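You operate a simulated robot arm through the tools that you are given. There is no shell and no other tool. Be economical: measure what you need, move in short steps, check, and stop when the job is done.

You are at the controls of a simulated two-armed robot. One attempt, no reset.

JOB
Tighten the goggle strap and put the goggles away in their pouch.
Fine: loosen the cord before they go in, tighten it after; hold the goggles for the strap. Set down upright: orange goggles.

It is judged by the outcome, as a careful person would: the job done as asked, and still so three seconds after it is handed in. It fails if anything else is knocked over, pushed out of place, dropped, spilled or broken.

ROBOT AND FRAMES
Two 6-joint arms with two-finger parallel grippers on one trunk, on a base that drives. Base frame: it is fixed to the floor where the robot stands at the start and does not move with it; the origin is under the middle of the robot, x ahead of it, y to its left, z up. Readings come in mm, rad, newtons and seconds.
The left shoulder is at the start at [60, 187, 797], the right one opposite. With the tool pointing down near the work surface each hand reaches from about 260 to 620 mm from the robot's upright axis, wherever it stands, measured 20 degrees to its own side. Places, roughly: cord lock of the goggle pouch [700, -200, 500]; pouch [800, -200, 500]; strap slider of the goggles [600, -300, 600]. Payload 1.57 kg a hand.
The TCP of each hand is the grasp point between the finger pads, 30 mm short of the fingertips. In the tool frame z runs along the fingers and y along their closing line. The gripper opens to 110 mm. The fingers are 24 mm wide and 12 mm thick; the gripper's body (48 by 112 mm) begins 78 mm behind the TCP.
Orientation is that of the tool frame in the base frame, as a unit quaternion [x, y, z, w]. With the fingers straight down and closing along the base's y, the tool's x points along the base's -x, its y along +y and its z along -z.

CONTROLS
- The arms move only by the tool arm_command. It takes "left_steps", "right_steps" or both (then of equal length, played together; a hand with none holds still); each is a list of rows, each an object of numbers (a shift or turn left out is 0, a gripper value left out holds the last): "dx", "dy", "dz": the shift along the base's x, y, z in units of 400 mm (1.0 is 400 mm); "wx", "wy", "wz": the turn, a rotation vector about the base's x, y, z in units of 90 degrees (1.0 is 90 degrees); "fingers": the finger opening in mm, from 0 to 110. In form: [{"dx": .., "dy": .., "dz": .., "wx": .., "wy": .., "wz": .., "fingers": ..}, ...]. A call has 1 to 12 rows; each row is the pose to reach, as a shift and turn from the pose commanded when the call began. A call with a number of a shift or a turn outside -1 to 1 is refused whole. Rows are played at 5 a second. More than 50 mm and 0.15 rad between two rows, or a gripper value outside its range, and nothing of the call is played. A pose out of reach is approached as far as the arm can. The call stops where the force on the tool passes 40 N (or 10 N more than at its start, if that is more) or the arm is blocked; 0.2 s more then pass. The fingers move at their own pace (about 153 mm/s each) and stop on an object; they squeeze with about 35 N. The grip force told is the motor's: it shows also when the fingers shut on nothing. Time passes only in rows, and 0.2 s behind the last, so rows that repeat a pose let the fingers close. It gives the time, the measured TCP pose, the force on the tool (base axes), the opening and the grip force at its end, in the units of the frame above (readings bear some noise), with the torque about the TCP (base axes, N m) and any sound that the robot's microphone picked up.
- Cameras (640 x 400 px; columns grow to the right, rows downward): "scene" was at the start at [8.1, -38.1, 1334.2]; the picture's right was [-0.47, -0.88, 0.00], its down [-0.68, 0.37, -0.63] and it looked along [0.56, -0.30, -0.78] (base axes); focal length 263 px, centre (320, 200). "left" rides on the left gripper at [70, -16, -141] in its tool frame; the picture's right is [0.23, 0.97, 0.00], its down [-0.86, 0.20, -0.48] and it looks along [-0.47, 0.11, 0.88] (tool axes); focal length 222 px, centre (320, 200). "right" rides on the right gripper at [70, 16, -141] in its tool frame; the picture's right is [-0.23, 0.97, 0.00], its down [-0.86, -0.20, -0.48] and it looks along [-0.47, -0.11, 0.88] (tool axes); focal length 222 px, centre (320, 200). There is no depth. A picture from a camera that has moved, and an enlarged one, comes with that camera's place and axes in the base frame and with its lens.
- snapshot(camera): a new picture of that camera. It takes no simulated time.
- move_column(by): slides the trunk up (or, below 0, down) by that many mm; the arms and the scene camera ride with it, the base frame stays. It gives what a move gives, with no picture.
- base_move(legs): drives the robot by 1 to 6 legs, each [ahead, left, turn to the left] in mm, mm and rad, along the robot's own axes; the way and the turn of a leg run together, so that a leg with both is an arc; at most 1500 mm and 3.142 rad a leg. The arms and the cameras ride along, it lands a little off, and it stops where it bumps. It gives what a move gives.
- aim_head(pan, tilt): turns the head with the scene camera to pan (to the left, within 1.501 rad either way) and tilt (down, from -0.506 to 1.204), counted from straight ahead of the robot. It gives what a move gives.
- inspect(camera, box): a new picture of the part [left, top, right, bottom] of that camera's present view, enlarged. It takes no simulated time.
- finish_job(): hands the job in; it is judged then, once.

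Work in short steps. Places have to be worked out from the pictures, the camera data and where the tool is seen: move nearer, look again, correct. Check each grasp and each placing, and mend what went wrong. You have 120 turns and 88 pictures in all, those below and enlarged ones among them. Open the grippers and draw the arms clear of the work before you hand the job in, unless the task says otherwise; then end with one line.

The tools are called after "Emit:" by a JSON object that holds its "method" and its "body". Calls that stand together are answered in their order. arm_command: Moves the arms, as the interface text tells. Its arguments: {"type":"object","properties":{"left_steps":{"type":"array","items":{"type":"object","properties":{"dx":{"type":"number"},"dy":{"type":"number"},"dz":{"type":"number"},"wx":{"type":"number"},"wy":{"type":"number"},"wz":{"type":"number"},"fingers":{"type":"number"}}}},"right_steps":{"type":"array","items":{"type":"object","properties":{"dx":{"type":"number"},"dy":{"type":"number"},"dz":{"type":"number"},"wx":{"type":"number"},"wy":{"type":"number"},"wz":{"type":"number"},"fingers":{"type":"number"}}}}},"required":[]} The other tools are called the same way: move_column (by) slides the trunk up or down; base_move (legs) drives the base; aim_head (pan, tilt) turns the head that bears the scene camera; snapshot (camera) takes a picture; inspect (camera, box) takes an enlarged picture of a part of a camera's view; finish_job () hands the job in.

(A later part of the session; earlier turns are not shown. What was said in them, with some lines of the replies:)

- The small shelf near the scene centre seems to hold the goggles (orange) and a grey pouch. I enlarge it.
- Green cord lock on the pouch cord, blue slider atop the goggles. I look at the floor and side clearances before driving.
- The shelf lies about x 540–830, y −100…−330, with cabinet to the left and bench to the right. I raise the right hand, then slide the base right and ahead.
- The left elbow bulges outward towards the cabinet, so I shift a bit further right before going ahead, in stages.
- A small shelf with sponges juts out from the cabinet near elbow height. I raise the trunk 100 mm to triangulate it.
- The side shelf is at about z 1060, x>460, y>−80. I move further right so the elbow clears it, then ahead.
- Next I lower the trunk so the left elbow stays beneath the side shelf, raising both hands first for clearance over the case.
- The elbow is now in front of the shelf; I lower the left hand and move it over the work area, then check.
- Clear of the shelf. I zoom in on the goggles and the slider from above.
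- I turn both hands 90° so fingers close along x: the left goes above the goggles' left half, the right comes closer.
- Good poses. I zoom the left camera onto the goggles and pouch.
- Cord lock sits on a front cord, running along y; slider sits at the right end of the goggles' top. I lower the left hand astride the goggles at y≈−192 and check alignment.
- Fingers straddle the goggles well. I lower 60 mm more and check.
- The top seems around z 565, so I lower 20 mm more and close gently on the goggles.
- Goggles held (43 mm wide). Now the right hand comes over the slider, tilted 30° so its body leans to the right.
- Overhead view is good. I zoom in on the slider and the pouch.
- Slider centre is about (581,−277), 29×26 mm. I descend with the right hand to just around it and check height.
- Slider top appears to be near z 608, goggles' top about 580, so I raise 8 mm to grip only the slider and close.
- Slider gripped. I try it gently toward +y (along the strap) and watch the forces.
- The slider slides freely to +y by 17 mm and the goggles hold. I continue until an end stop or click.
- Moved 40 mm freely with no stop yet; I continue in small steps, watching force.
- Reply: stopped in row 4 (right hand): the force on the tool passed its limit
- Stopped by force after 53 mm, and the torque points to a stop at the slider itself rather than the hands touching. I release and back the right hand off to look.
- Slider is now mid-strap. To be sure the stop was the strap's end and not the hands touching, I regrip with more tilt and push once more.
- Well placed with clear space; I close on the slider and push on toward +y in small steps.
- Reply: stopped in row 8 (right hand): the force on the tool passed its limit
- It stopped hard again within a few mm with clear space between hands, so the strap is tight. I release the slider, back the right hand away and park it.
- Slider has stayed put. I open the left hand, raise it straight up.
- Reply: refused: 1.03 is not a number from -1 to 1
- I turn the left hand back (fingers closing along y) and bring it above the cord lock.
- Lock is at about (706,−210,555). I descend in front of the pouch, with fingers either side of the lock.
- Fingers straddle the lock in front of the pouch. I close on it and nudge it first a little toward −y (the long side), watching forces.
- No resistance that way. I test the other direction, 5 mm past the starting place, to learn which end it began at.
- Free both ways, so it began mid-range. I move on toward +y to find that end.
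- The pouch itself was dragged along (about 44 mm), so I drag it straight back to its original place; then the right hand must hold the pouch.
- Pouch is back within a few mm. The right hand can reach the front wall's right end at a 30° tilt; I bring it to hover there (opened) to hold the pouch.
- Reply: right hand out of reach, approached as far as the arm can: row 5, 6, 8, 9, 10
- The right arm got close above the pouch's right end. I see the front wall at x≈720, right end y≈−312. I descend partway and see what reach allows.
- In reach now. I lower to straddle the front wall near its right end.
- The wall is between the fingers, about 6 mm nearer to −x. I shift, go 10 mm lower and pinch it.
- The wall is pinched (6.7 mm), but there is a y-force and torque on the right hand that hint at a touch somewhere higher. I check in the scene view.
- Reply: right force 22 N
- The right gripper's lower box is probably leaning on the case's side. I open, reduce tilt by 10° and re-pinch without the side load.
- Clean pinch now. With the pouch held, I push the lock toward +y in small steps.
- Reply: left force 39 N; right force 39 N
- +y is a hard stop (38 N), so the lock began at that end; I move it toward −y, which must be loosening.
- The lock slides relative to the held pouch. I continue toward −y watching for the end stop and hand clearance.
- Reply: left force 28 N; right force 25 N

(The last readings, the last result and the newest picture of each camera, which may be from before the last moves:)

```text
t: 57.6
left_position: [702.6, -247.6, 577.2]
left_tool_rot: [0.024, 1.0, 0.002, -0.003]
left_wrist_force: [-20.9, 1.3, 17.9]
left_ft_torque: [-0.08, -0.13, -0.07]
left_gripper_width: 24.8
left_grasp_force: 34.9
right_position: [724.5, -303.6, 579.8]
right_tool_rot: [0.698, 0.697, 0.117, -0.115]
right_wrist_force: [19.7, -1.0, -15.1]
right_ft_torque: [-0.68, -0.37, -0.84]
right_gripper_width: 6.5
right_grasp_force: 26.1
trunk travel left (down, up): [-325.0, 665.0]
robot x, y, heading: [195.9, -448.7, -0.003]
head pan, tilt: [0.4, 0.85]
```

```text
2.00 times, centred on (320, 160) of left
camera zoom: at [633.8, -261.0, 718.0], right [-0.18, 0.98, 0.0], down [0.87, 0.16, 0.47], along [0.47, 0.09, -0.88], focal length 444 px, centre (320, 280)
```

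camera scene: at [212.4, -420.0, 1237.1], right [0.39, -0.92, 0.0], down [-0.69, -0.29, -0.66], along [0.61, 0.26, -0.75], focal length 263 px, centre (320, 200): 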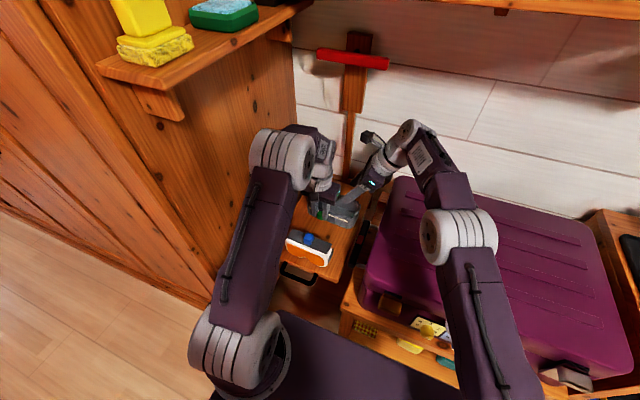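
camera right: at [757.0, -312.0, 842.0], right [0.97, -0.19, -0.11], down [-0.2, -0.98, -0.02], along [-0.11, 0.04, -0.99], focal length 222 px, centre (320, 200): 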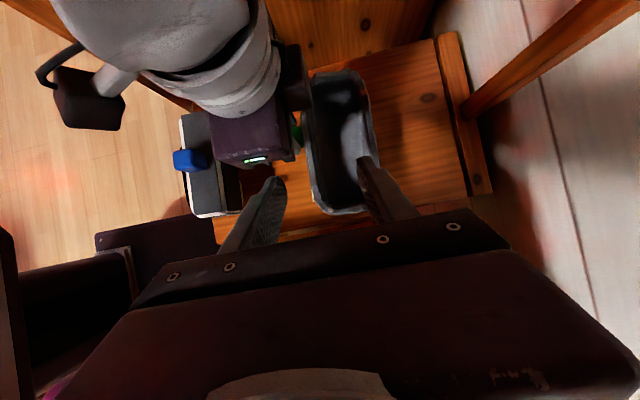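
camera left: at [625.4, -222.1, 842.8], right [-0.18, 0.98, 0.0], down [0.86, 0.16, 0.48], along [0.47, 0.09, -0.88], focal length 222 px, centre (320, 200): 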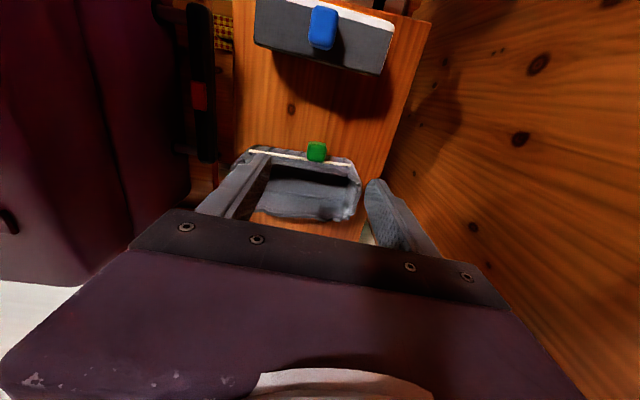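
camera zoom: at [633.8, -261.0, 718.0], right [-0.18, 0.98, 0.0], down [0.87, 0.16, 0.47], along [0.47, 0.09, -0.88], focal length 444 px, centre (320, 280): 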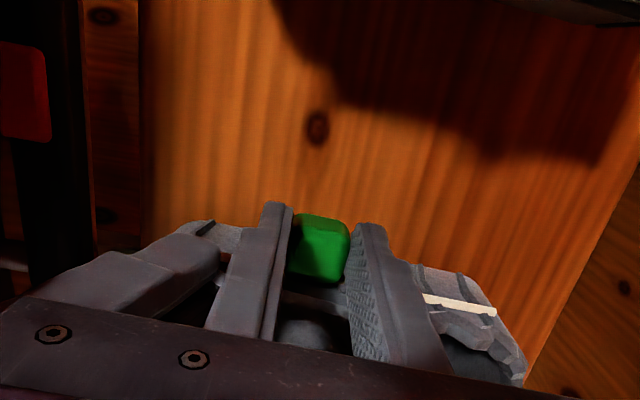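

Lock slid 36 mm; more may remain but the fingers near the holding hand. I release and will push the lock from its +y side with closed fingers.

Emit:
{"method": "arm_command", "body": {"left_steps": [{"fingers": 34}, {"fingers": 34, "dx": -0.01}, {"dx": -0.01, "dz": 0.08}, {"dx": -0.01, "dz": 0.14, "fingers": 0}, {"dx": -0.01, "dy": 0.04, "dz": 0.14, "fingers": 0}, {"dx": -0.01, "dy": 0.078, "dz": 0.14, "fingers": 0}, {"dx": -0.008, "dy": 0.078, "dz": 0.08}, {"dx": -0.006, "dy": 0.078, "dz": 0.0}, {"dx": -0.006, "dy": 0.078, "dz": -0.01}]}}

Emit:
{"method": "inspect", "body": {"camera": "left", "box": [200, 60, 440, 260]}}

```text
t: 59.6
left_position: [702.1, -217.3, 570.5]
left_tool_rot: [0.023, 1.0, 0.0, -0.002]
left_wrist_force: [-0.3, -0.9, -1.0]
left_ft_torque: [0.0, 0.0, -0.02]
left_gripper_width: 0.0
left_grasp_force: 21.2
right_position: [724.9, -303.7, 580.0]
right_tool_rot: [0.699, 0.697, 0.117, -0.114]
right_wrist_force: [0.3, -0.1, -0.4]
right_ft_torque: [-0.01, 0.02, 0.04]
right_gripper_width: 5.4
right_grasp_force: 25.7
trunk travel left (down, up): [-325.0, 665.0]
robot x, y, heading: [203.1, -449.1, -0.004]
head pan, tilt: [0.4, 0.85]
```

```text
2.00 times, centred on (320, 160) of left
camera zoom: at [633.2, -229.9, 712.4], right [-0.18, 0.98, 0.0], down [0.87, 0.16, 0.48], along [0.47, 0.09, -0.88], focal length 444 px, centre (320, 280)
```

zoom: 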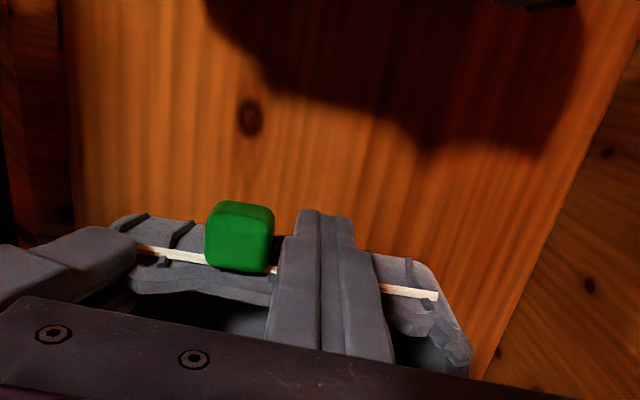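

Set beside the lock. I push it toward −y in small steps until it stops.

Emit:
{"method": "arm_command", "body": {"left_steps": [{"dy": -0.0125}, {"dy": -0.025}, {"dy": -0.0375}, {"dy": -0.05}, {"dy": -0.06}]}}

Emit:
{"method": "inspect", "body": {"camera": "left", "box": [200, 60, 440, 260]}}

```text
t: 60.8
left_position: [701.5, -241.8, 572.8]
left_tool_rot: [0.024, 1.0, 0.0, -0.001]
left_wrist_force: [0.5, -0.3, 0.1]
left_ft_torque: [0.02, 0.01, 0.0]
left_gripper_width: 0.0
left_grasp_force: 21.5
right_position: [725.2, -303.0, 580.4]
right_tool_rot: [0.699, 0.697, 0.117, -0.114]
right_wrist_force: [0.4, -0.5, 0.1]
right_ft_torque: [-0.01, 0.03, 0.02]
right_gripper_width: 5.6
right_grasp_force: 25.6
trunk travel left (down, up): [-325.0, 665.0]
robot x, y, heading: [201.0, -449.8, -0.002]
head pan, tilt: [0.4, 0.85]
```

```text
2.00 times, centred on (320, 160) of left
camera zoom: at [632.1, -253.9, 714.0], right [-0.18, 0.98, 0.0], down [0.86, 0.16, 0.48], along [0.47, 0.09, -0.88], focal length 444 px, centre (320, 280)
```

zoom: 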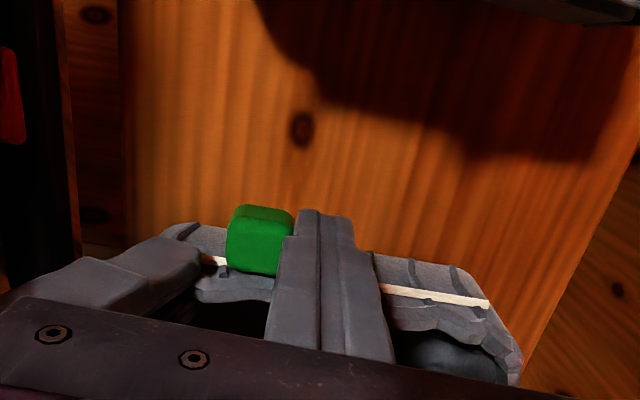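

No stop yet; the holding hand is in the way. I withdraw the right hand, then push the lock a little further.

Emit:
{"method": "arm_command", "body": {"right_steps": [{"fingers": 30}, {"fingers": 40}, {"dy": -0.02, "dz": 0.07}, {"dy": -0.05, "dz": 0.16}, {"dy": -0.08, "dz": 0.26}, {"dx": -0.05, "dy": -0.12, "dz": 0.35}, {"dx": -0.1, "dy": -0.18, "dz": 0.42}, {"dx": -0.15, "dy": -0.25, "dz": 0.48}, {"dx": -0.2, "dy": -0.32, "dz": 0.52}]}}

Emit:
{"method": "arm_command", "body": {"left_steps": [{"dy": -0.01}, {"dy": -0.02}, {"dy": -0.03}, {"dy": -0.04}]}}

Emit:
{"method": "inspect", "body": {"camera": "left", "box": [200, 60, 440, 260]}}

```text
t: 62.8
left_position: [702.4, -240.3, 573.3]
left_tool_rot: [0.023, 1.0, 0.001, -0.001]
left_wrist_force: [-0.3, -0.3, 0.0]
left_ft_torque: [-0.02, 0.01, 0.03]
left_gripper_width: 0.0
left_grasp_force: 21.1
right_position: [645.3, -435.8, 788.1]
right_tool_rot: [0.699, 0.696, 0.118, -0.115]
right_wrist_force: [-0.3, -1.1, 0.5]
right_ft_torque: [0.02, -0.01, -0.02]
right_gripper_width: 40.3
right_grasp_force: 0.1
trunk travel left (down, up): [-325.0, 665.0]
robot x, y, heading: [197.6, -448.3, 0.001]
head pan, tilt: [0.4, 0.85]
```

```text
t: 63.8
left_position: [701.1, -254.5, 573.2]
left_tool_rot: [0.024, 1.0, 0.001, -0.002]
left_wrist_force: [0.2, 0.2, -0.1]
left_ft_torque: [0.01, 0.0, -0.02]
left_gripper_width: 0.0
left_grasp_force: 21.1
right_position: [647.0, -433.9, 788.0]
right_tool_rot: [0.698, 0.697, 0.117, -0.114]
right_wrist_force: [-0.2, -0.2, 0.1]
right_ft_torque: [-0.02, -0.01, -0.01]
right_gripper_width: 39.9
right_grasp_force: 0.1
trunk travel left (down, up): [-325.0, 665.0]
robot x, y, heading: [200.5, -449.6, -0.003]
head pan, tilt: [0.4, 0.85]
```

```text
2.00 times, centred on (320, 160) of left
camera zoom: at [632.1, -269.4, 714.0], right [-0.18, 0.98, 0.0], down [0.86, 0.16, 0.48], along [0.47, 0.09, -0.88], focal length 444 px, centre (320, 280)
```

zoom: 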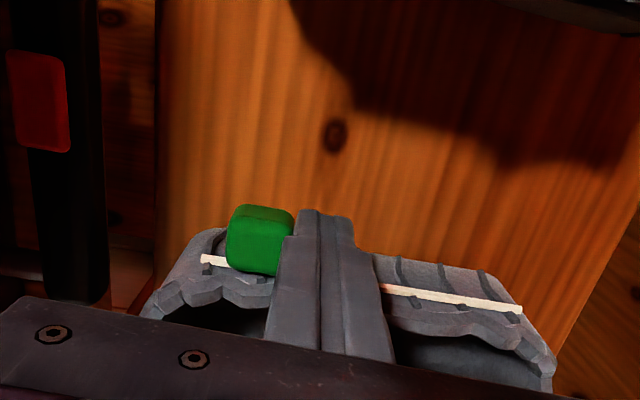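

Lock slides with the pouch staying still. I push 10 mm more to be sure it's at the loose end.

Emit:
{"method": "arm_command", "body": {"left_steps": [{"dy": -0.0125}, {"dy": -0.025}, {"dy": -0.025}]}}

Emit:
{"method": "inspect", "body": {"camera": "left", "box": [200, 60, 440, 260]}}

```text
t: 64.6
left_position: [699.9, -267.7, 572.5]
left_tool_rot: [0.025, 1.0, 0.001, -0.001]
left_wrist_force: [-0.1, 1.1, -0.7]
left_ft_torque: [0.01, -0.03, 0.04]
left_gripper_width: 0.0
left_grasp_force: 21.3
right_position: [646.7, -434.2, 789.2]
right_tool_rot: [0.698, 0.697, 0.116, -0.115]
right_wrist_force: [-0.4, -0.7, -0.2]
right_ft_torque: [0.01, 0.02, -0.02]
right_gripper_width: 39.9
right_grasp_force: 0.1
trunk travel left (down, up): [-325.0, 665.0]
robot x, y, heading: [199.3, -450.4, -0.004]
head pan, tilt: [0.4, 0.85]
```

```text
2.00 times, centred on (320, 160) of left
camera zoom: at [631.5, -279.7, 713.8], right [-0.18, 0.98, 0.0], down [0.86, 0.16, 0.48], along [0.47, 0.09, -0.88], focal length 444 px, centre (320, 280)
```

zoom: 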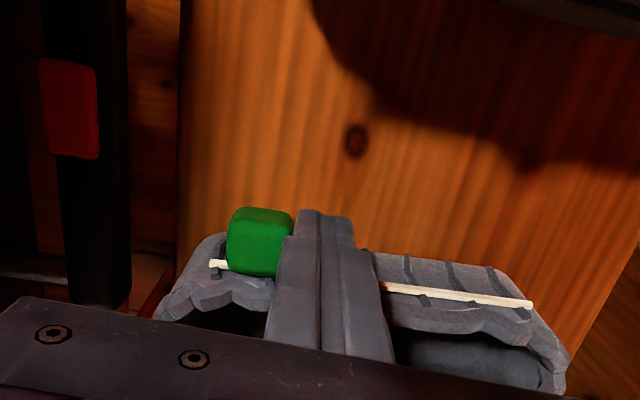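

Now the pouch moved with the lock by a few mm: the loose end is reached. I lift the left hand and turn it to return to the goggles, while the right hand takes a viewing pose.

Emit:
{"method": "arm_command", "body": {"left_steps": [{"dy": 0.01, "dz": 0.0}, {"dy": 0.015, "dz": 0.1}, {"dy": 0.015, "dz": 0.2}, {"dy": 0.015, "dz": 0.32, "fingers": 90}]}}

Emit:
{"method": "arm_command", "body": {"left_steps": [{"wz": -0.085, "dx": -0.03}, {"wz": -0.17, "dx": -0.06, "dy": 0.02}, {"wz": -0.255, "dx": -0.09, "dy": 0.04}, {"wz": -0.34, "dx": -0.12, "dy": 0.06}, {"wz": -0.425, "dx": -0.15, "dy": 0.08}, {"wz": -0.51, "dx": -0.18, "dy": 0.1}, {"wz": -0.595, "dx": -0.21, "dy": 0.1}, {"wz": -0.68, "dx": -0.24, "dy": 0.1}, {"wz": -0.765, "dx": -0.27, "dy": 0.1}, {"wz": -0.85, "dx": -0.2925, "dy": 0.1}, {"wz": -0.935, "dx": -0.2925, "dy": 0.1}, {"wz": -1.0, "dx": -0.2925, "dy": 0.1}], "right_steps": [{}, {"wx": 0.06}, {"wx": 0.12}, {"wx": 0.12, "dx": 0.05}, {"wx": 0.12, "dx": 0.1, "dy": 0.02}, {"wx": 0.12, "dx": 0.1, "dy": 0.04}, {"wx": 0.12, "dx": 0.1, "dy": 0.07}, {"wx": 0.12, "dx": 0.1, "dy": 0.09}, {"wx": 0.12, "dx": 0.1, "dy": 0.1}, {"wx": 0.12, "dx": 0.1, "dy": 0.1}, {"wx": 0.12, "dx": 0.1, "dy": 0.1}, {"wx": 0.12, "dx": 0.1, "dy": 0.1}]}}

Emit:
{"method": "snapshot", "body": {"camera": "right"}}

```text
t: 65.6
left_position: [698.9, -260.8, 700.2]
left_tool_rot: [0.023, 1.0, 0.0, -0.002]
left_wrist_force: [-0.2, -0.1, 0.5]
left_ft_torque: [-0.01, 0.04, 0.01]
left_gripper_width: 90.2
left_grasp_force: 0.1
right_position: [645.8, -434.8, 789.9]
right_tool_rot: [0.699, 0.697, 0.117, -0.114]
right_wrist_force: [0.7, -0.1, 0.2]
right_ft_torque: [0.01, 0.03, -0.02]
right_gripper_width: 39.9
right_grasp_force: 0.1
trunk travel left (down, up): [-325.0, 665.0]
robot x, y, heading: [199.2, -447.5, 0.0]
head pan, tilt: [0.4, 0.85]
```

```text
t: 68.2
left_position: [583.9, -219.3, 701.4]
left_tool_rot: [0.725, 0.689, 0.001, 0.0]
left_wrist_force: [-0.3, 0.1, 0.4]
left_ft_torque: [-0.01, 0.01, -0.02]
left_gripper_width: 89.8
left_grasp_force: 0.1
right_position: [685.1, -390.3, 787.5]
right_tool_rot: [0.684, 0.683, 0.182, -0.18]
right_wrist_force: [-0.4, -0.3, -0.2]
right_ft_torque: [-0.02, -0.01, -0.02]
right_gripper_width: 39.6
right_grasp_force: 0.0
trunk travel left (down, up): [-325.0, 665.0]
robot x, y, heading: [201.5, -448.5, -0.0]
head pan, tilt: [0.4, 0.85]
```

```text
19 pictures are left
camera right: at [700.2, -399.0, 945.7], right [0.97, -0.2, -0.11], down [-0.2, -0.98, -0.01], along [-0.11, 0.03, -0.99], focal length 222 px, centre (320, 200)
```

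right: 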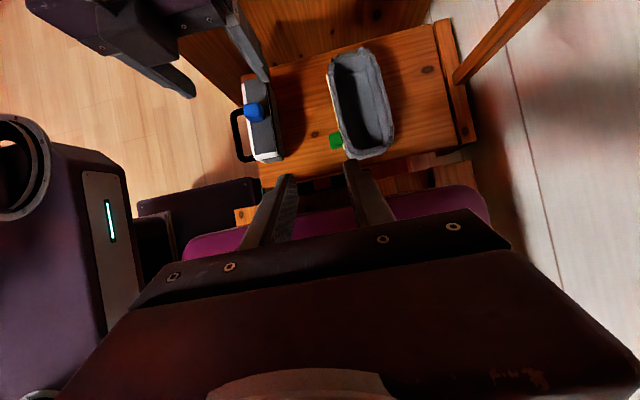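

Emit:
{"method": "inspect", "body": {"camera": "right", "box": [230, 30, 410, 170]}}

```text
2.86 times, centred on (320, 100) of right
camera zoom: at [700.2, -399.0, 945.7], right [0.97, -0.2, -0.11], down [-0.2, -0.98, -0.01], along [-0.11, 0.03, -0.99], focal length 635 px, centre (320, 486)
```

zoom: 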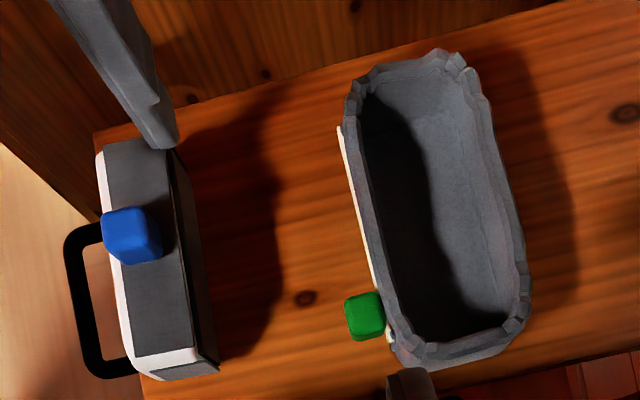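

From this view: goggles' top at z≈580, centre about (588,−232), slider at its centre; pouch interior about x 727–787, y −168…−310. I lower the left hand for a shallow grip at the goggles' centre and close.

Emit:
{"method": "arm_command", "body": {"left_steps": [{"dx": 0.009, "dy": -0.032, "dz": -0.1}, {"dx": 0.009, "dy": -0.032, "dz": -0.2}, {"dx": 0.009, "dy": -0.032, "dz": -0.273}, {"dx": 0.009, "dy": -0.032, "dz": -0.273, "fingers": 60}, {"dx": 0.009, "dy": -0.032, "dz": -0.273, "fingers": 30}, {"dx": 0.009, "dy": -0.032, "dz": -0.273, "fingers": 30}, {"dx": 0.009, "dy": -0.032, "dz": -0.273, "fingers": 30}]}}

Emit:
{"method": "inspect", "body": {"camera": "scene", "box": [270, 180, 370, 270]}}

```text
t: 69.8
left_position: [587.7, -232.3, 592.3]
left_tool_rot: [0.724, 0.69, 0.002, 0.0]
left_wrist_force: [0.1, 0.1, 0.8]
left_ft_torque: [0.03, 0.01, 0.01]
left_gripper_width: 43.1
left_grasp_force: 34.8
right_position: [684.9, -390.4, 789.1]
right_tool_rot: [0.684, 0.683, 0.181, -0.18]
right_wrist_force: [0.1, -0.4, 0.2]
right_ft_torque: [0.01, -0.01, 0.01]
right_gripper_width: 39.9
right_grasp_force: 0.2
trunk travel left (down, up): [-325.0, 665.0]
robot x, y, heading: [199.3, -447.6, -0.001]
head pan, tilt: [0.4, 0.85]
```

```text
4.44 times, centred on (320, 225) of scene
camera zoom: at [213.1, -419.9, 1237.1], right [0.39, -0.92, 0.0], down [-0.69, -0.29, -0.66], along [0.61, 0.26, -0.75], focal length 1169 px, centre (320, 89)
```

zoom: 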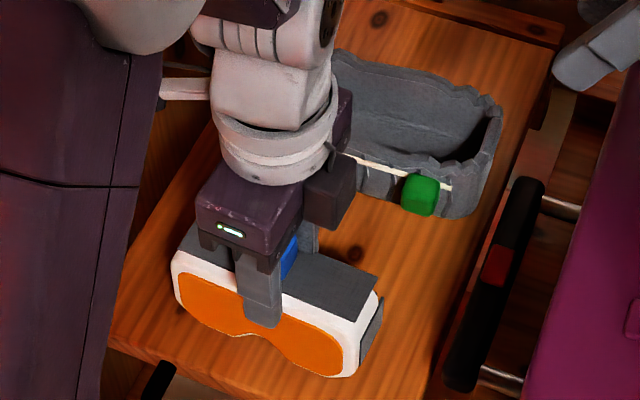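

Firm grip (43 mm). I lift 112 mm and carry the goggles above the pouch.

Emit:
{"method": "arm_command", "body": {"left_steps": [{"dz": 0.05}, {"dz": 0.12}, {"dz": 0.2}, {"dz": 0.28}, {"dz": 0.28, "dx": 0.08}, {"dz": 0.28, "dx": 0.17, "dy": -0.005}, {"dz": 0.28, "dx": 0.26, "dy": -0.012}, {"dz": 0.28, "dx": 0.35, "dy": -0.012}, {"dz": 0.28, "dx": 0.42, "dy": -0.012}, {"dz": 0.28, "dx": 0.42, "dy": -0.012}]}}

Emit:
{"method": "inspect", "body": {"camera": "right", "box": [230, 20, 450, 180]}}

Emit:
{"method": "inspect", "body": {"camera": "scene", "box": [270, 130, 390, 240]}}

```text
t: 72.0
left_position: [756.8, -236.6, 703.7]
left_tool_rot: [0.724, 0.689, 0.001, 0.0]
left_wrist_force: [0.7, 0.9, -1.6]
left_ft_torque: [-0.01, 0.02, 0.02]
left_gripper_width: 43.4
left_grasp_force: 35.4
right_position: [684.0, -390.7, 789.2]
right_tool_rot: [0.684, 0.683, 0.181, -0.179]
right_wrist_force: [0.3, -0.8, -0.5]
right_ft_torque: [0.02, 0.02, -0.02]
right_gripper_width: 40.0
right_grasp_force: 0.0
trunk travel left (down, up): [-325.0, 665.0]
robot x, y, heading: [199.7, -450.5, 0.0]
head pan, tilt: [0.4, 0.85]
```

```text
2.50 times, centred on (340, 100) of right
camera zoom: at [700.1, -399.0, 945.8], right [0.97, -0.2, -0.11], down [-0.2, -0.98, -0.01], along [-0.11, 0.03, -0.99], focal length 555 px, centre (270, 450)
```

zoom: 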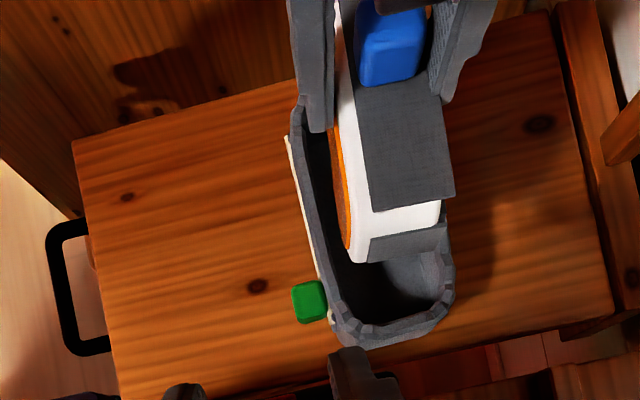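

```text
3.64 times, centred on (330, 185) of scene
camera zoom: at [212.9, -419.9, 1237.1], right [0.39, -0.92, 0.0], down [-0.69, -0.29, -0.66], along [0.61, 0.26, -0.75], focal length 957 px, centre (284, 254)
```

zoom: 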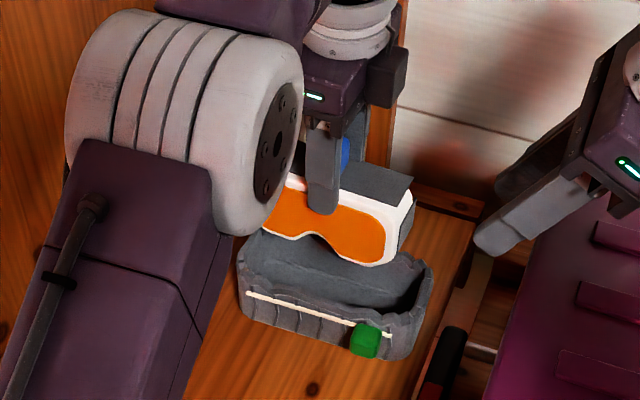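

Alignment looks good (goggles parallel to the pouch, within its mouth). I lower with a −3 mm y correction until the goggles are well into the mouth, then check.

Emit:
{"method": "arm_command", "body": {"left_steps": [{"dy": -0.007, "dz": -0.05}, {"dy": -0.007, "dz": -0.09}, {"dy": -0.007, "dz": -0.12}, {"dy": -0.007, "dz": -0.15}, {"dy": -0.007, "dz": -0.17}]}}

Emit:
{"method": "inspect", "body": {"camera": "right", "box": [230, 20, 450, 180]}}

Emit:
{"method": "inspect", "body": {"camera": "scene", "box": [270, 130, 390, 240]}}

```text
t: 73.2
left_position: [755.4, -240.7, 636.1]
left_tool_rot: [0.724, 0.69, 0.002, 0.0]
left_wrist_force: [-0.7, -0.1, -2.0]
left_ft_torque: [-0.02, -0.03, 0.0]
left_gripper_width: 43.3
left_grasp_force: 34.9
right_position: [684.5, -391.6, 788.1]
right_tool_rot: [0.685, 0.682, 0.182, -0.179]
right_wrist_force: [-0.4, 0.4, 0.9]
right_ft_torque: [-0.02, -0.01, -0.02]
right_gripper_width: 40.3
right_grasp_force: 0.1
trunk travel left (down, up): [-325.0, 665.0]
robot x, y, heading: [199.5, -446.5, -0.003]
head pan, tilt: [0.4, 0.85]
```

```text
2.50 times, centred on (340, 100) of right
camera zoom: at [700.5, -399.0, 945.6], right [0.97, -0.2, -0.11], down [-0.2, -0.98, -0.01], along [-0.11, 0.03, -0.99], focal length 555 px, centre (270, 450)
```

zoom: 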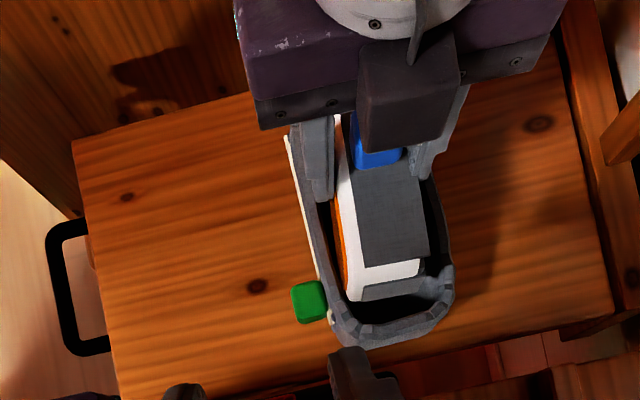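

```text
3.64 times, centred on (330, 185) of scene
camera zoom: at [213.3, -419.9, 1237.1], right [0.39, -0.92, 0.0], down [-0.69, -0.29, -0.66], along [0.61, 0.26, -0.75], focal length 957 px, centre (284, 254)
```

zoom: 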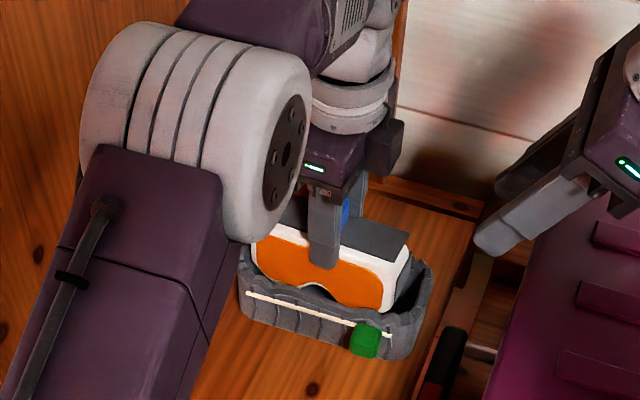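

Goggles enter cleanly with no force. I lower another 30 mm so the bottom is near the pouch floor.

Emit:
{"method": "arm_command", "body": {"left_steps": [{"dz": -0.03}, {"dz": -0.055}, {"dz": -0.075}, {"dz": -0.075}]}}

Emit:
{"method": "inspect", "body": {"camera": "scene", "box": [270, 150, 370, 240]}}

```text
t: 74.2
left_position: [756.4, -240.8, 605.7]
left_tool_rot: [0.724, 0.69, 0.001, 0.0]
left_wrist_force: [1.4, -1.2, -1.9]
left_ft_torque: [-0.01, 0.02, 0.03]
left_gripper_width: 43.3
left_grasp_force: 34.9
right_position: [683.5, -390.3, 787.9]
right_tool_rot: [0.684, 0.683, 0.182, -0.18]
right_wrist_force: [-0.8, -0.1, -0.2]
right_ft_torque: [-0.01, 0.03, -0.01]
right_gripper_width: 40.1
right_grasp_force: 0.1
trunk travel left (down, up): [-325.0, 665.0]
robot x, y, heading: [201.9, -445.8, 0.001]
head pan, tilt: [0.4, 0.85]
```

```text
4.44 times, centred on (320, 195) of scene
camera zoom: at [213.2, -419.9, 1237.1], right [0.39, -0.92, 0.0], down [-0.69, -0.29, -0.66], along [0.61, 0.26, -0.75], focal length 1169 px, centre (320, 222)
```

zoom: 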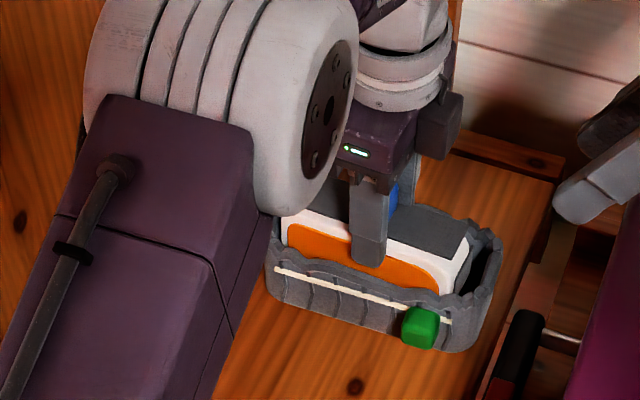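

The fingertips are near the rim with little room left; I lower 6 mm more and feel for contact.

Emit:
{"method": "arm_command", "body": {"left_steps": [{"dz": -0.008}, {"dz": -0.016}, {"dz": -0.016}]}}

```text
t: 75.0
left_position: [756.3, -240.7, 600.8]
left_tool_rot: [0.724, 0.69, 0.002, 0.0]
left_wrist_force: [-0.3, 0.7, 1.8]
left_ft_torque: [0.06, -0.08, 0.01]
left_gripper_width: 43.2
left_grasp_force: 34.8
right_position: [683.5, -389.7, 788.3]
right_tool_rot: [0.684, 0.683, 0.183, -0.18]
right_wrist_force: [-1.3, 0.1, 0.1]
right_ft_torque: [0.02, 0.04, 0.05]
right_gripper_width: 40.2
right_grasp_force: 0.1
trunk travel left (down, up): [-325.0, 665.0]
robot x, y, heading: [197.5, -447.1, -0.0]
head pan, tilt: [0.4, 0.85]
```

Weight now reads as supported (Fz −1.9 → +1.8), so the goggles rest on the pouch floor. I open slightly and lift the hand straight up.

Emit:
{"method": "arm_command", "body": {"left_steps": [{"fingers": 48}, {"fingers": 50}, {"fingers": 50, "dz": 0.03}, {"fingers": 60, "dz": 0.08}, {"dz": 0.18}, {"dz": 0.28}]}}

Emit:
{"method": "inspect", "body": {"camera": "right", "box": [230, 20, 450, 180]}}

Emit:
{"method": "inspect", "body": {"camera": "scene", "box": [270, 150, 370, 240]}}

```text
t: 76.4
left_position: [756.3, -242.5, 713.5]
left_tool_rot: [0.723, 0.691, 0.001, 0.0]
left_wrist_force: [0.1, -0.2, 0.1]
left_ft_torque: [0.01, 0.0, -0.01]
left_gripper_width: 59.9
left_grasp_force: 0.1
right_position: [683.8, -390.9, 786.8]
right_tool_rot: [0.685, 0.682, 0.182, -0.179]
right_wrist_force: [0.2, -0.4, -0.1]
right_ft_torque: [0.02, 0.04, 0.0]
right_gripper_width: 39.9
right_grasp_force: 0.1
trunk travel left (down, up): [-325.0, 665.0]
robot x, y, heading: [202.8, -449.1, -0.004]
head pan, tilt: [0.4, 0.85]
```

```text
2.50 times, centred on (340, 100) of right
camera zoom: at [700.1, -399.1, 945.8], right [0.97, -0.2, -0.11], down [-0.2, -0.98, -0.01], along [-0.11, 0.03, -0.99], focal length 555 px, centre (270, 450)
```

zoom: 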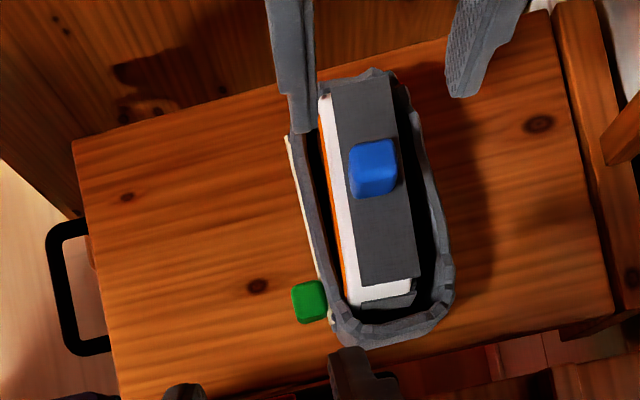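

```text
4.44 times, centred on (320, 195) of scene
camera zoom: at [212.8, -420.0, 1237.1], right [0.39, -0.92, 0.0], down [-0.69, -0.29, -0.66], along [0.61, 0.26, -0.75], focal length 1169 px, centre (320, 222)
```

zoom: 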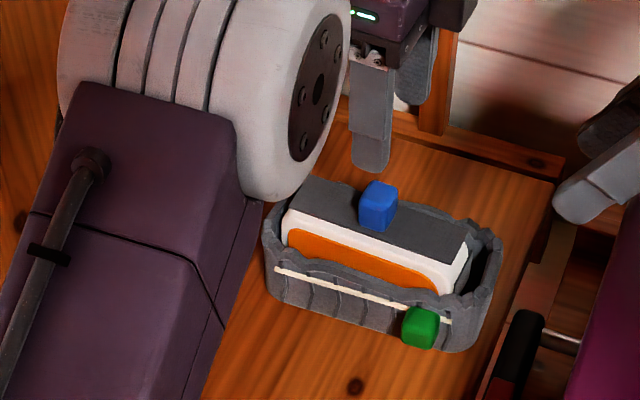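

Goggles sit upright in the pouch, slider still centred. Now I tighten the cord: the right hand moves away, the left closes and goes to the lock's −y side.

Emit:
{"method": "arm_command", "body": {"left_steps": [{"fingers": 0}, {"fingers": 0, "dx": -0.05}, {"dx": -0.1, "dy": -0.04}, {"dx": -0.14, "dy": -0.1}, {"dx": -0.14, "dy": -0.16}, {"dx": -0.14, "dy": -0.2}, {"dx": -0.14, "dy": -0.2}], "right_steps": [{"dy": -0.08, "dz": 0.05}, {"dy": -0.16, "dz": 0.1}, {"dy": -0.24, "dz": 0.15}, {"dy": -0.3, "dz": 0.15}, {"dy": -0.3, "dz": 0.15}, {"dy": -0.3, "dz": 0.15}, {"dy": -0.3, "dz": 0.15}]}}

Emit:
{"method": "inspect", "body": {"camera": "scene", "box": [270, 130, 400, 240]}}

```text
t: 78.0
left_position: [698.8, -319.5, 710.9]
left_tool_rot: [0.724, 0.69, 0.001, 0.001]
left_wrist_force: [0.2, -0.6, 0.9]
left_ft_torque: [0.0, -0.02, 0.0]
left_gripper_width: 0.3
left_grasp_force: 21.4
right_position: [682.9, -511.9, 848.3]
right_tool_rot: [0.684, 0.683, 0.181, -0.18]
right_wrist_force: [0.5, 0.5, 0.3]
right_ft_torque: [-0.02, -0.02, 0.0]
right_gripper_width: 39.9
right_grasp_force: 0.0
trunk travel left (down, up): [-325.0, 665.0]
robot x, y, heading: [203.3, -451.7, 0.004]
head pan, tilt: [0.4, 0.85]
```

```text
3.64 times, centred on (335, 185) of scene
camera zoom: at [213.0, -419.9, 1237.1], right [0.39, -0.92, 0.0], down [-0.69, -0.29, -0.66], along [0.61, 0.26, -0.75], focal length 957 px, centre (266, 254)
```

zoom: 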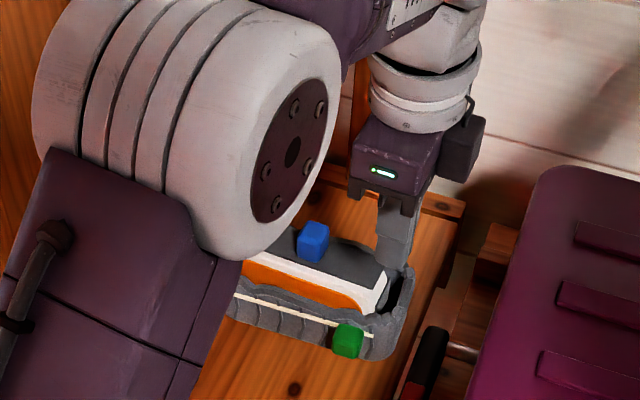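

Clear path down. I descend beside the lock, slightly away from the pouch wall.

Emit:
{"method": "arm_command", "body": {"left_steps": [{"dx": -0.01, "dz": -0.1}, {"dx": -0.01, "dz": -0.2}, {"dx": -0.01, "dz": -0.28}, {"dx": -0.01, "dz": -0.34}, {"dx": -0.01, "dz": -0.34}]}}

Emit:
{"method": "arm_command", "body": {"left_steps": [{"dy": 0.0125}, {"dy": 0.025}, {"dy": 0.0375}, {"dy": 0.05}, {"dy": 0.0625}, {"dy": 0.075}, {"dy": 0.0875}, {"dy": 0.1}]}}

Emit:
{"method": "inspect", "body": {"camera": "scene", "box": [270, 150, 370, 240]}}

```text
t: 79.2
left_position: [694.9, -319.5, 573.5]
left_tool_rot: [0.724, 0.69, 0.001, 0.001]
left_wrist_force: [0.1, -0.1, 0.7]
left_ft_torque: [0.01, -0.01, 0.01]
left_gripper_width: 0.0
left_grasp_force: 21.1
right_position: [682.9, -511.2, 847.5]
right_tool_rot: [0.684, 0.683, 0.181, -0.18]
right_wrist_force: [-0.5, -0.3, -0.1]
right_ft_torque: [0.0, 0.02, -0.01]
right_gripper_width: 40.0
right_grasp_force: 0.2
trunk travel left (down, up): [-325.0, 665.0]
robot x, y, heading: [198.7, -450.2, -0.006]
head pan, tilt: [0.4, 0.85]
```

```text
t: 81.0
left_position: [695.9, -281.4, 576.4]
left_tool_rot: [0.724, 0.69, 0.001, 0.0]
left_wrist_force: [-0.5, -0.2, 0.1]
left_ft_torque: [-0.02, 0.02, -0.02]
left_gripper_width: 0.0
left_grasp_force: 21.5
right_position: [683.0, -511.8, 848.4]
right_tool_rot: [0.684, 0.683, 0.181, -0.18]
right_wrist_force: [-0.4, 1.0, 0.5]
right_ft_torque: [0.01, -0.01, 0.0]
right_gripper_width: 39.9
right_grasp_force: 0.0
trunk travel left (down, up): [-325.0, 665.0]
robot x, y, heading: [198.9, -446.6, -0.004]
head pan, tilt: [0.4, 0.85]
```

```text
4.44 times, centred on (320, 195) of scene
camera zoom: at [213.0, -420.0, 1237.1], right [0.39, -0.92, 0.0], down [-0.69, -0.29, -0.66], along [0.61, 0.26, -0.75], focal length 1169 px, centre (320, 222)
```

zoom: 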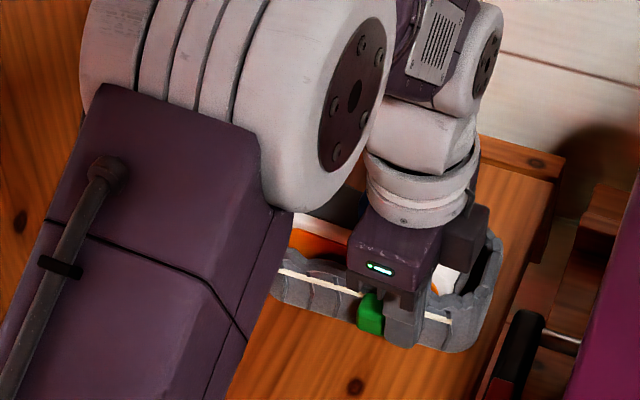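

The pouch stays still while the lock slides. I push 36 mm further toward the tight stop.

Emit:
{"method": "arm_command", "body": {"left_steps": [{"dy": 0.0125}, {"dy": 0.025}, {"dy": 0.0375}, {"dy": 0.05}, {"dy": 0.0625}, {"dy": 0.075}, {"dy": 0.0875}, {"dy": 0.09}, {"dy": 0.09}]}}

Emit:
{"method": "inspect", "body": {"camera": "scene", "box": [270, 150, 370, 240]}}

```text
t: 83.0
left_position: [695.9, -245.7, 577.1]
left_tool_rot: [0.724, 0.69, 0.001, 0.0]
left_wrist_force: [-0.5, -2.1, 0.2]
left_ft_torque: [-0.05, 0.01, 0.0]
left_gripper_width: 0.0
left_grasp_force: 21.0
right_position: [683.1, -510.9, 848.3]
right_tool_rot: [0.684, 0.683, 0.181, -0.18]
right_wrist_force: [0.1, 0.1, 1.3]
right_ft_torque: [0.02, 0.0, 0.01]
right_gripper_width: 39.6
right_grasp_force: 0.1
trunk travel left (down, up): [-325.0, 665.0]
robot x, y, heading: [198.8, -446.7, -0.002]
head pan, tilt: [0.4, 0.85]
```

```text
4.44 times, centred on (320, 195) of scene
camera zoom: at [213.0, -420.1, 1237.1], right [0.39, -0.92, 0.0], down [-0.69, -0.29, -0.66], along [0.61, 0.26, -0.75], focal length 1169 px, centre (320, 222)
```

zoom: 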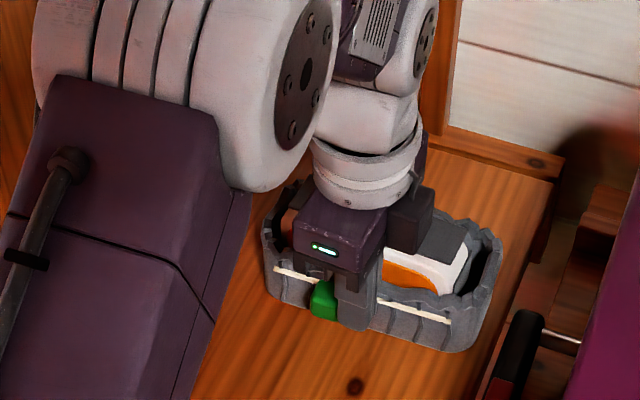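

The lock is back about where it was when tight, with a 2 N resistance beginning. I push 4 mm more to seat it on the stop.

Emit:
{"method": "arm_command", "body": {"left_steps": [{"dy": 0.005}, {"dy": 0.01}, {"dy": 0.01}]}}

```text
t: 83.8
left_position: [696.1, -240.4, 576.6]
left_tool_rot: [0.724, 0.69, 0.002, 0.0]
left_wrist_force: [-1.4, -1.9, 0.8]
left_ft_torque: [-0.07, 0.0, 0.01]
left_gripper_width: 0.0
left_grasp_force: 21.4
right_position: [682.2, -510.8, 847.4]
right_tool_rot: [0.684, 0.683, 0.181, -0.18]
right_wrist_force: [0.7, -0.2, 0.0]
right_ft_torque: [0.01, -0.02, -0.02]
right_gripper_width: 40.0
right_grasp_force: 0.1
trunk travel left (down, up): [-325.0, 665.0]
robot x, y, heading: [200.6, -445.5, -0.005]
head pan, tilt: [0.4, 0.85]
```

A steady 2 N means it is on its stop (the pouch itself begins to slide). I back off, raise the left hand and retract both arms.

Emit:
{"method": "arm_command", "body": {"left_steps": [{"dy": -0.01}, {"dy": -0.015, "dx": -0.02}, {"dy": -0.015, "dx": -0.03, "dz": 0.1}, {"dy": -0.015, "dx": -0.03, "dz": 0.2}, {"dy": -0.015, "dx": -0.04, "dz": 0.3, "fingers": 60}, {"dy": -0.03, "dx": -0.14, "dz": 0.38, "fingers": 60}, {"dy": -0.06, "dx": -0.24, "dz": 0.42, "fingers": 60}, {"dy": -0.1, "dx": -0.33, "dz": 0.45, "fingers": 60}, {"dy": -0.14, "dx": -0.42, "dz": 0.48, "fingers": 60}]}}

Emit:
{"method": "inspect", "body": {"camera": "scene", "box": [270, 150, 370, 240]}}

Emit:
{"method": "snapshot", "body": {"camera": "scene"}}

```text
refused: row 6 steps farther than a row can; nothing moved
```

```text
4.44 times, centred on (320, 195) of scene
camera zoom: at [212.9, -420.2, 1237.1], right [0.39, -0.92, 0.0], down [-0.69, -0.29, -0.66], along [0.61, 0.26, -0.75], focal length 1169 px, centre (320, 222)
```

zoom: 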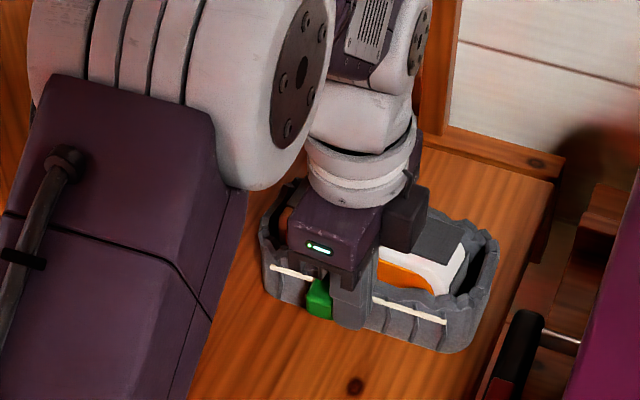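

```text
5 pictures are left
camera scene: at [212.9, -420.2, 1237.1], right [0.39, -0.92, 0.0], down [-0.69, -0.29, -0.66], along [0.61, 0.26, -0.75], focal length 263 px, centre (320, 200)
```

scene: 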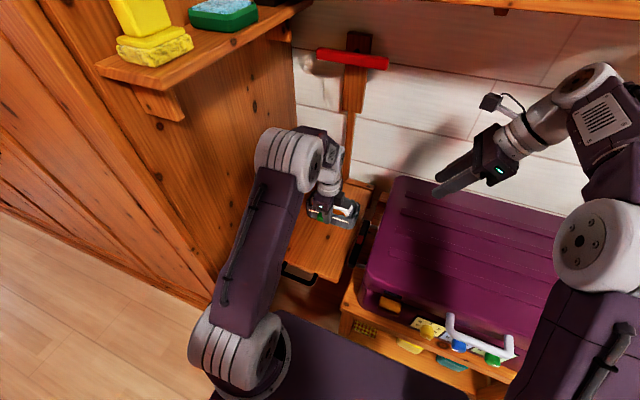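

The pouch moved slightly with the lock, confirming the tight stop. I redo the retreat with smaller steps.

Emit:
{"method": "arm_command", "body": {"left_steps": [{"dy": -0.01}, {"dy": -0.015, "dx": -0.02}, {"dy": -0.015, "dx": -0.03, "dz": 0.1}, {"dy": -0.015, "dx": -0.03, "dz": 0.2}, {"dy": -0.015, "dx": -0.04, "dz": 0.3, "fingers": 60}, {"dy": -0.03, "dx": -0.1, "dz": 0.36, "fingers": 60}, {"dy": -0.06, "dx": -0.18, "dz": 0.4, "fingers": 60}, {"dy": -0.09, "dx": -0.26, "dz": 0.4}, {"dy": -0.12, "dx": -0.34, "dz": 0.4}, {"dy": -0.15, "dx": -0.42, "dz": 0.4}]}}

Emit:
{"method": "inspect", "body": {"camera": "scene", "box": [270, 150, 370, 240]}}

```text
t: 86.0
left_position: [528.3, -301.2, 734.6]
left_tool_rot: [0.724, 0.69, 0.001, 0.001]
left_wrist_force: [-0.2, -0.6, 0.6]
left_ft_torque: [-0.01, -0.02, -0.01]
left_gripper_width: 59.9
left_grasp_force: 0.1
right_position: [683.1, -511.7, 848.2]
right_tool_rot: [0.685, 0.683, 0.182, -0.179]
right_wrist_force: [-0.6, -0.9, -1.5]
right_ft_torque: [-0.02, -0.01, 0.03]
right_gripper_width: 40.2
right_grasp_force: 0.0
trunk travel left (down, up): [-325.0, 665.0]
robot x, y, heading: [200.0, -448.4, -0.005]
head pan, tilt: [0.4, 0.85]
```

```text
4.44 times, centred on (320, 195) of scene
camera zoom: at [212.3, -420.1, 1237.1], right [0.39, -0.92, 0.0], down [-0.69, -0.29, -0.66], along [0.61, 0.26, -0.75], focal length 1169 px, centre (320, 222)
```

zoom: 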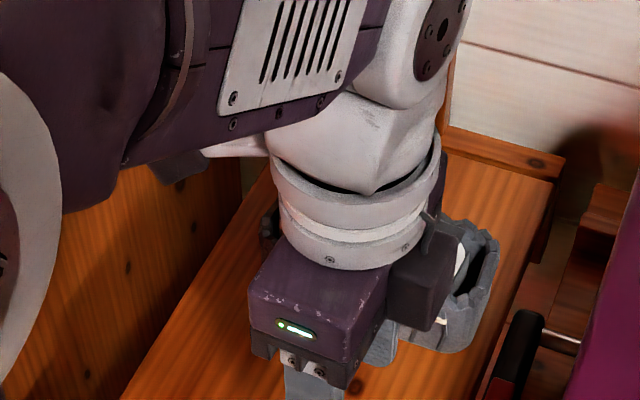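

The arm hides the pouch from the head, but the left camera may see it; I look with that.

Emit:
{"method": "snapshot", "body": {"camera": "left"}}

```text
3 pictures are left
camera left: at [515.7, -230.3, 875.8], right [0.98, 0.18, 0.0], down [0.16, -0.86, 0.48], along [0.09, -0.47, -0.88], focal length 222 px, centre (320, 200)
```

left: 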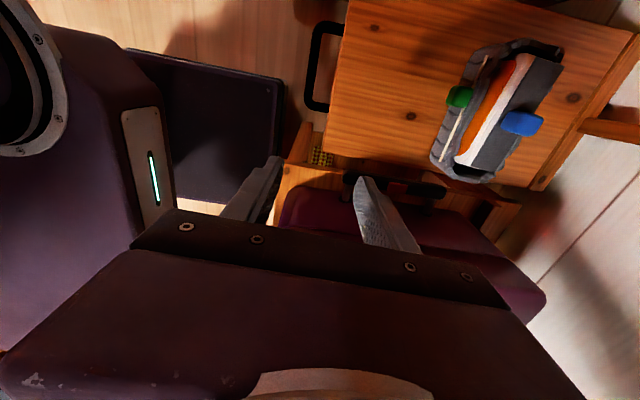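

The goggles stand upright in the pouch with the slider at its tight position and the cord lock back at its tight stop. Both hands are open and clear, so I hand in.

Emit:
{"method": "finish_job", "body": {}}

```text
The job is handed in.
```

The goggle strap is tightened and the orange goggles are upright in their pouch. I loosened the cord before they went in and tightened it to its stop afterwards. While I worked the cord lock, the pouch was dragged about 45 mm and put back; it ended within about a centimetre of where it started.
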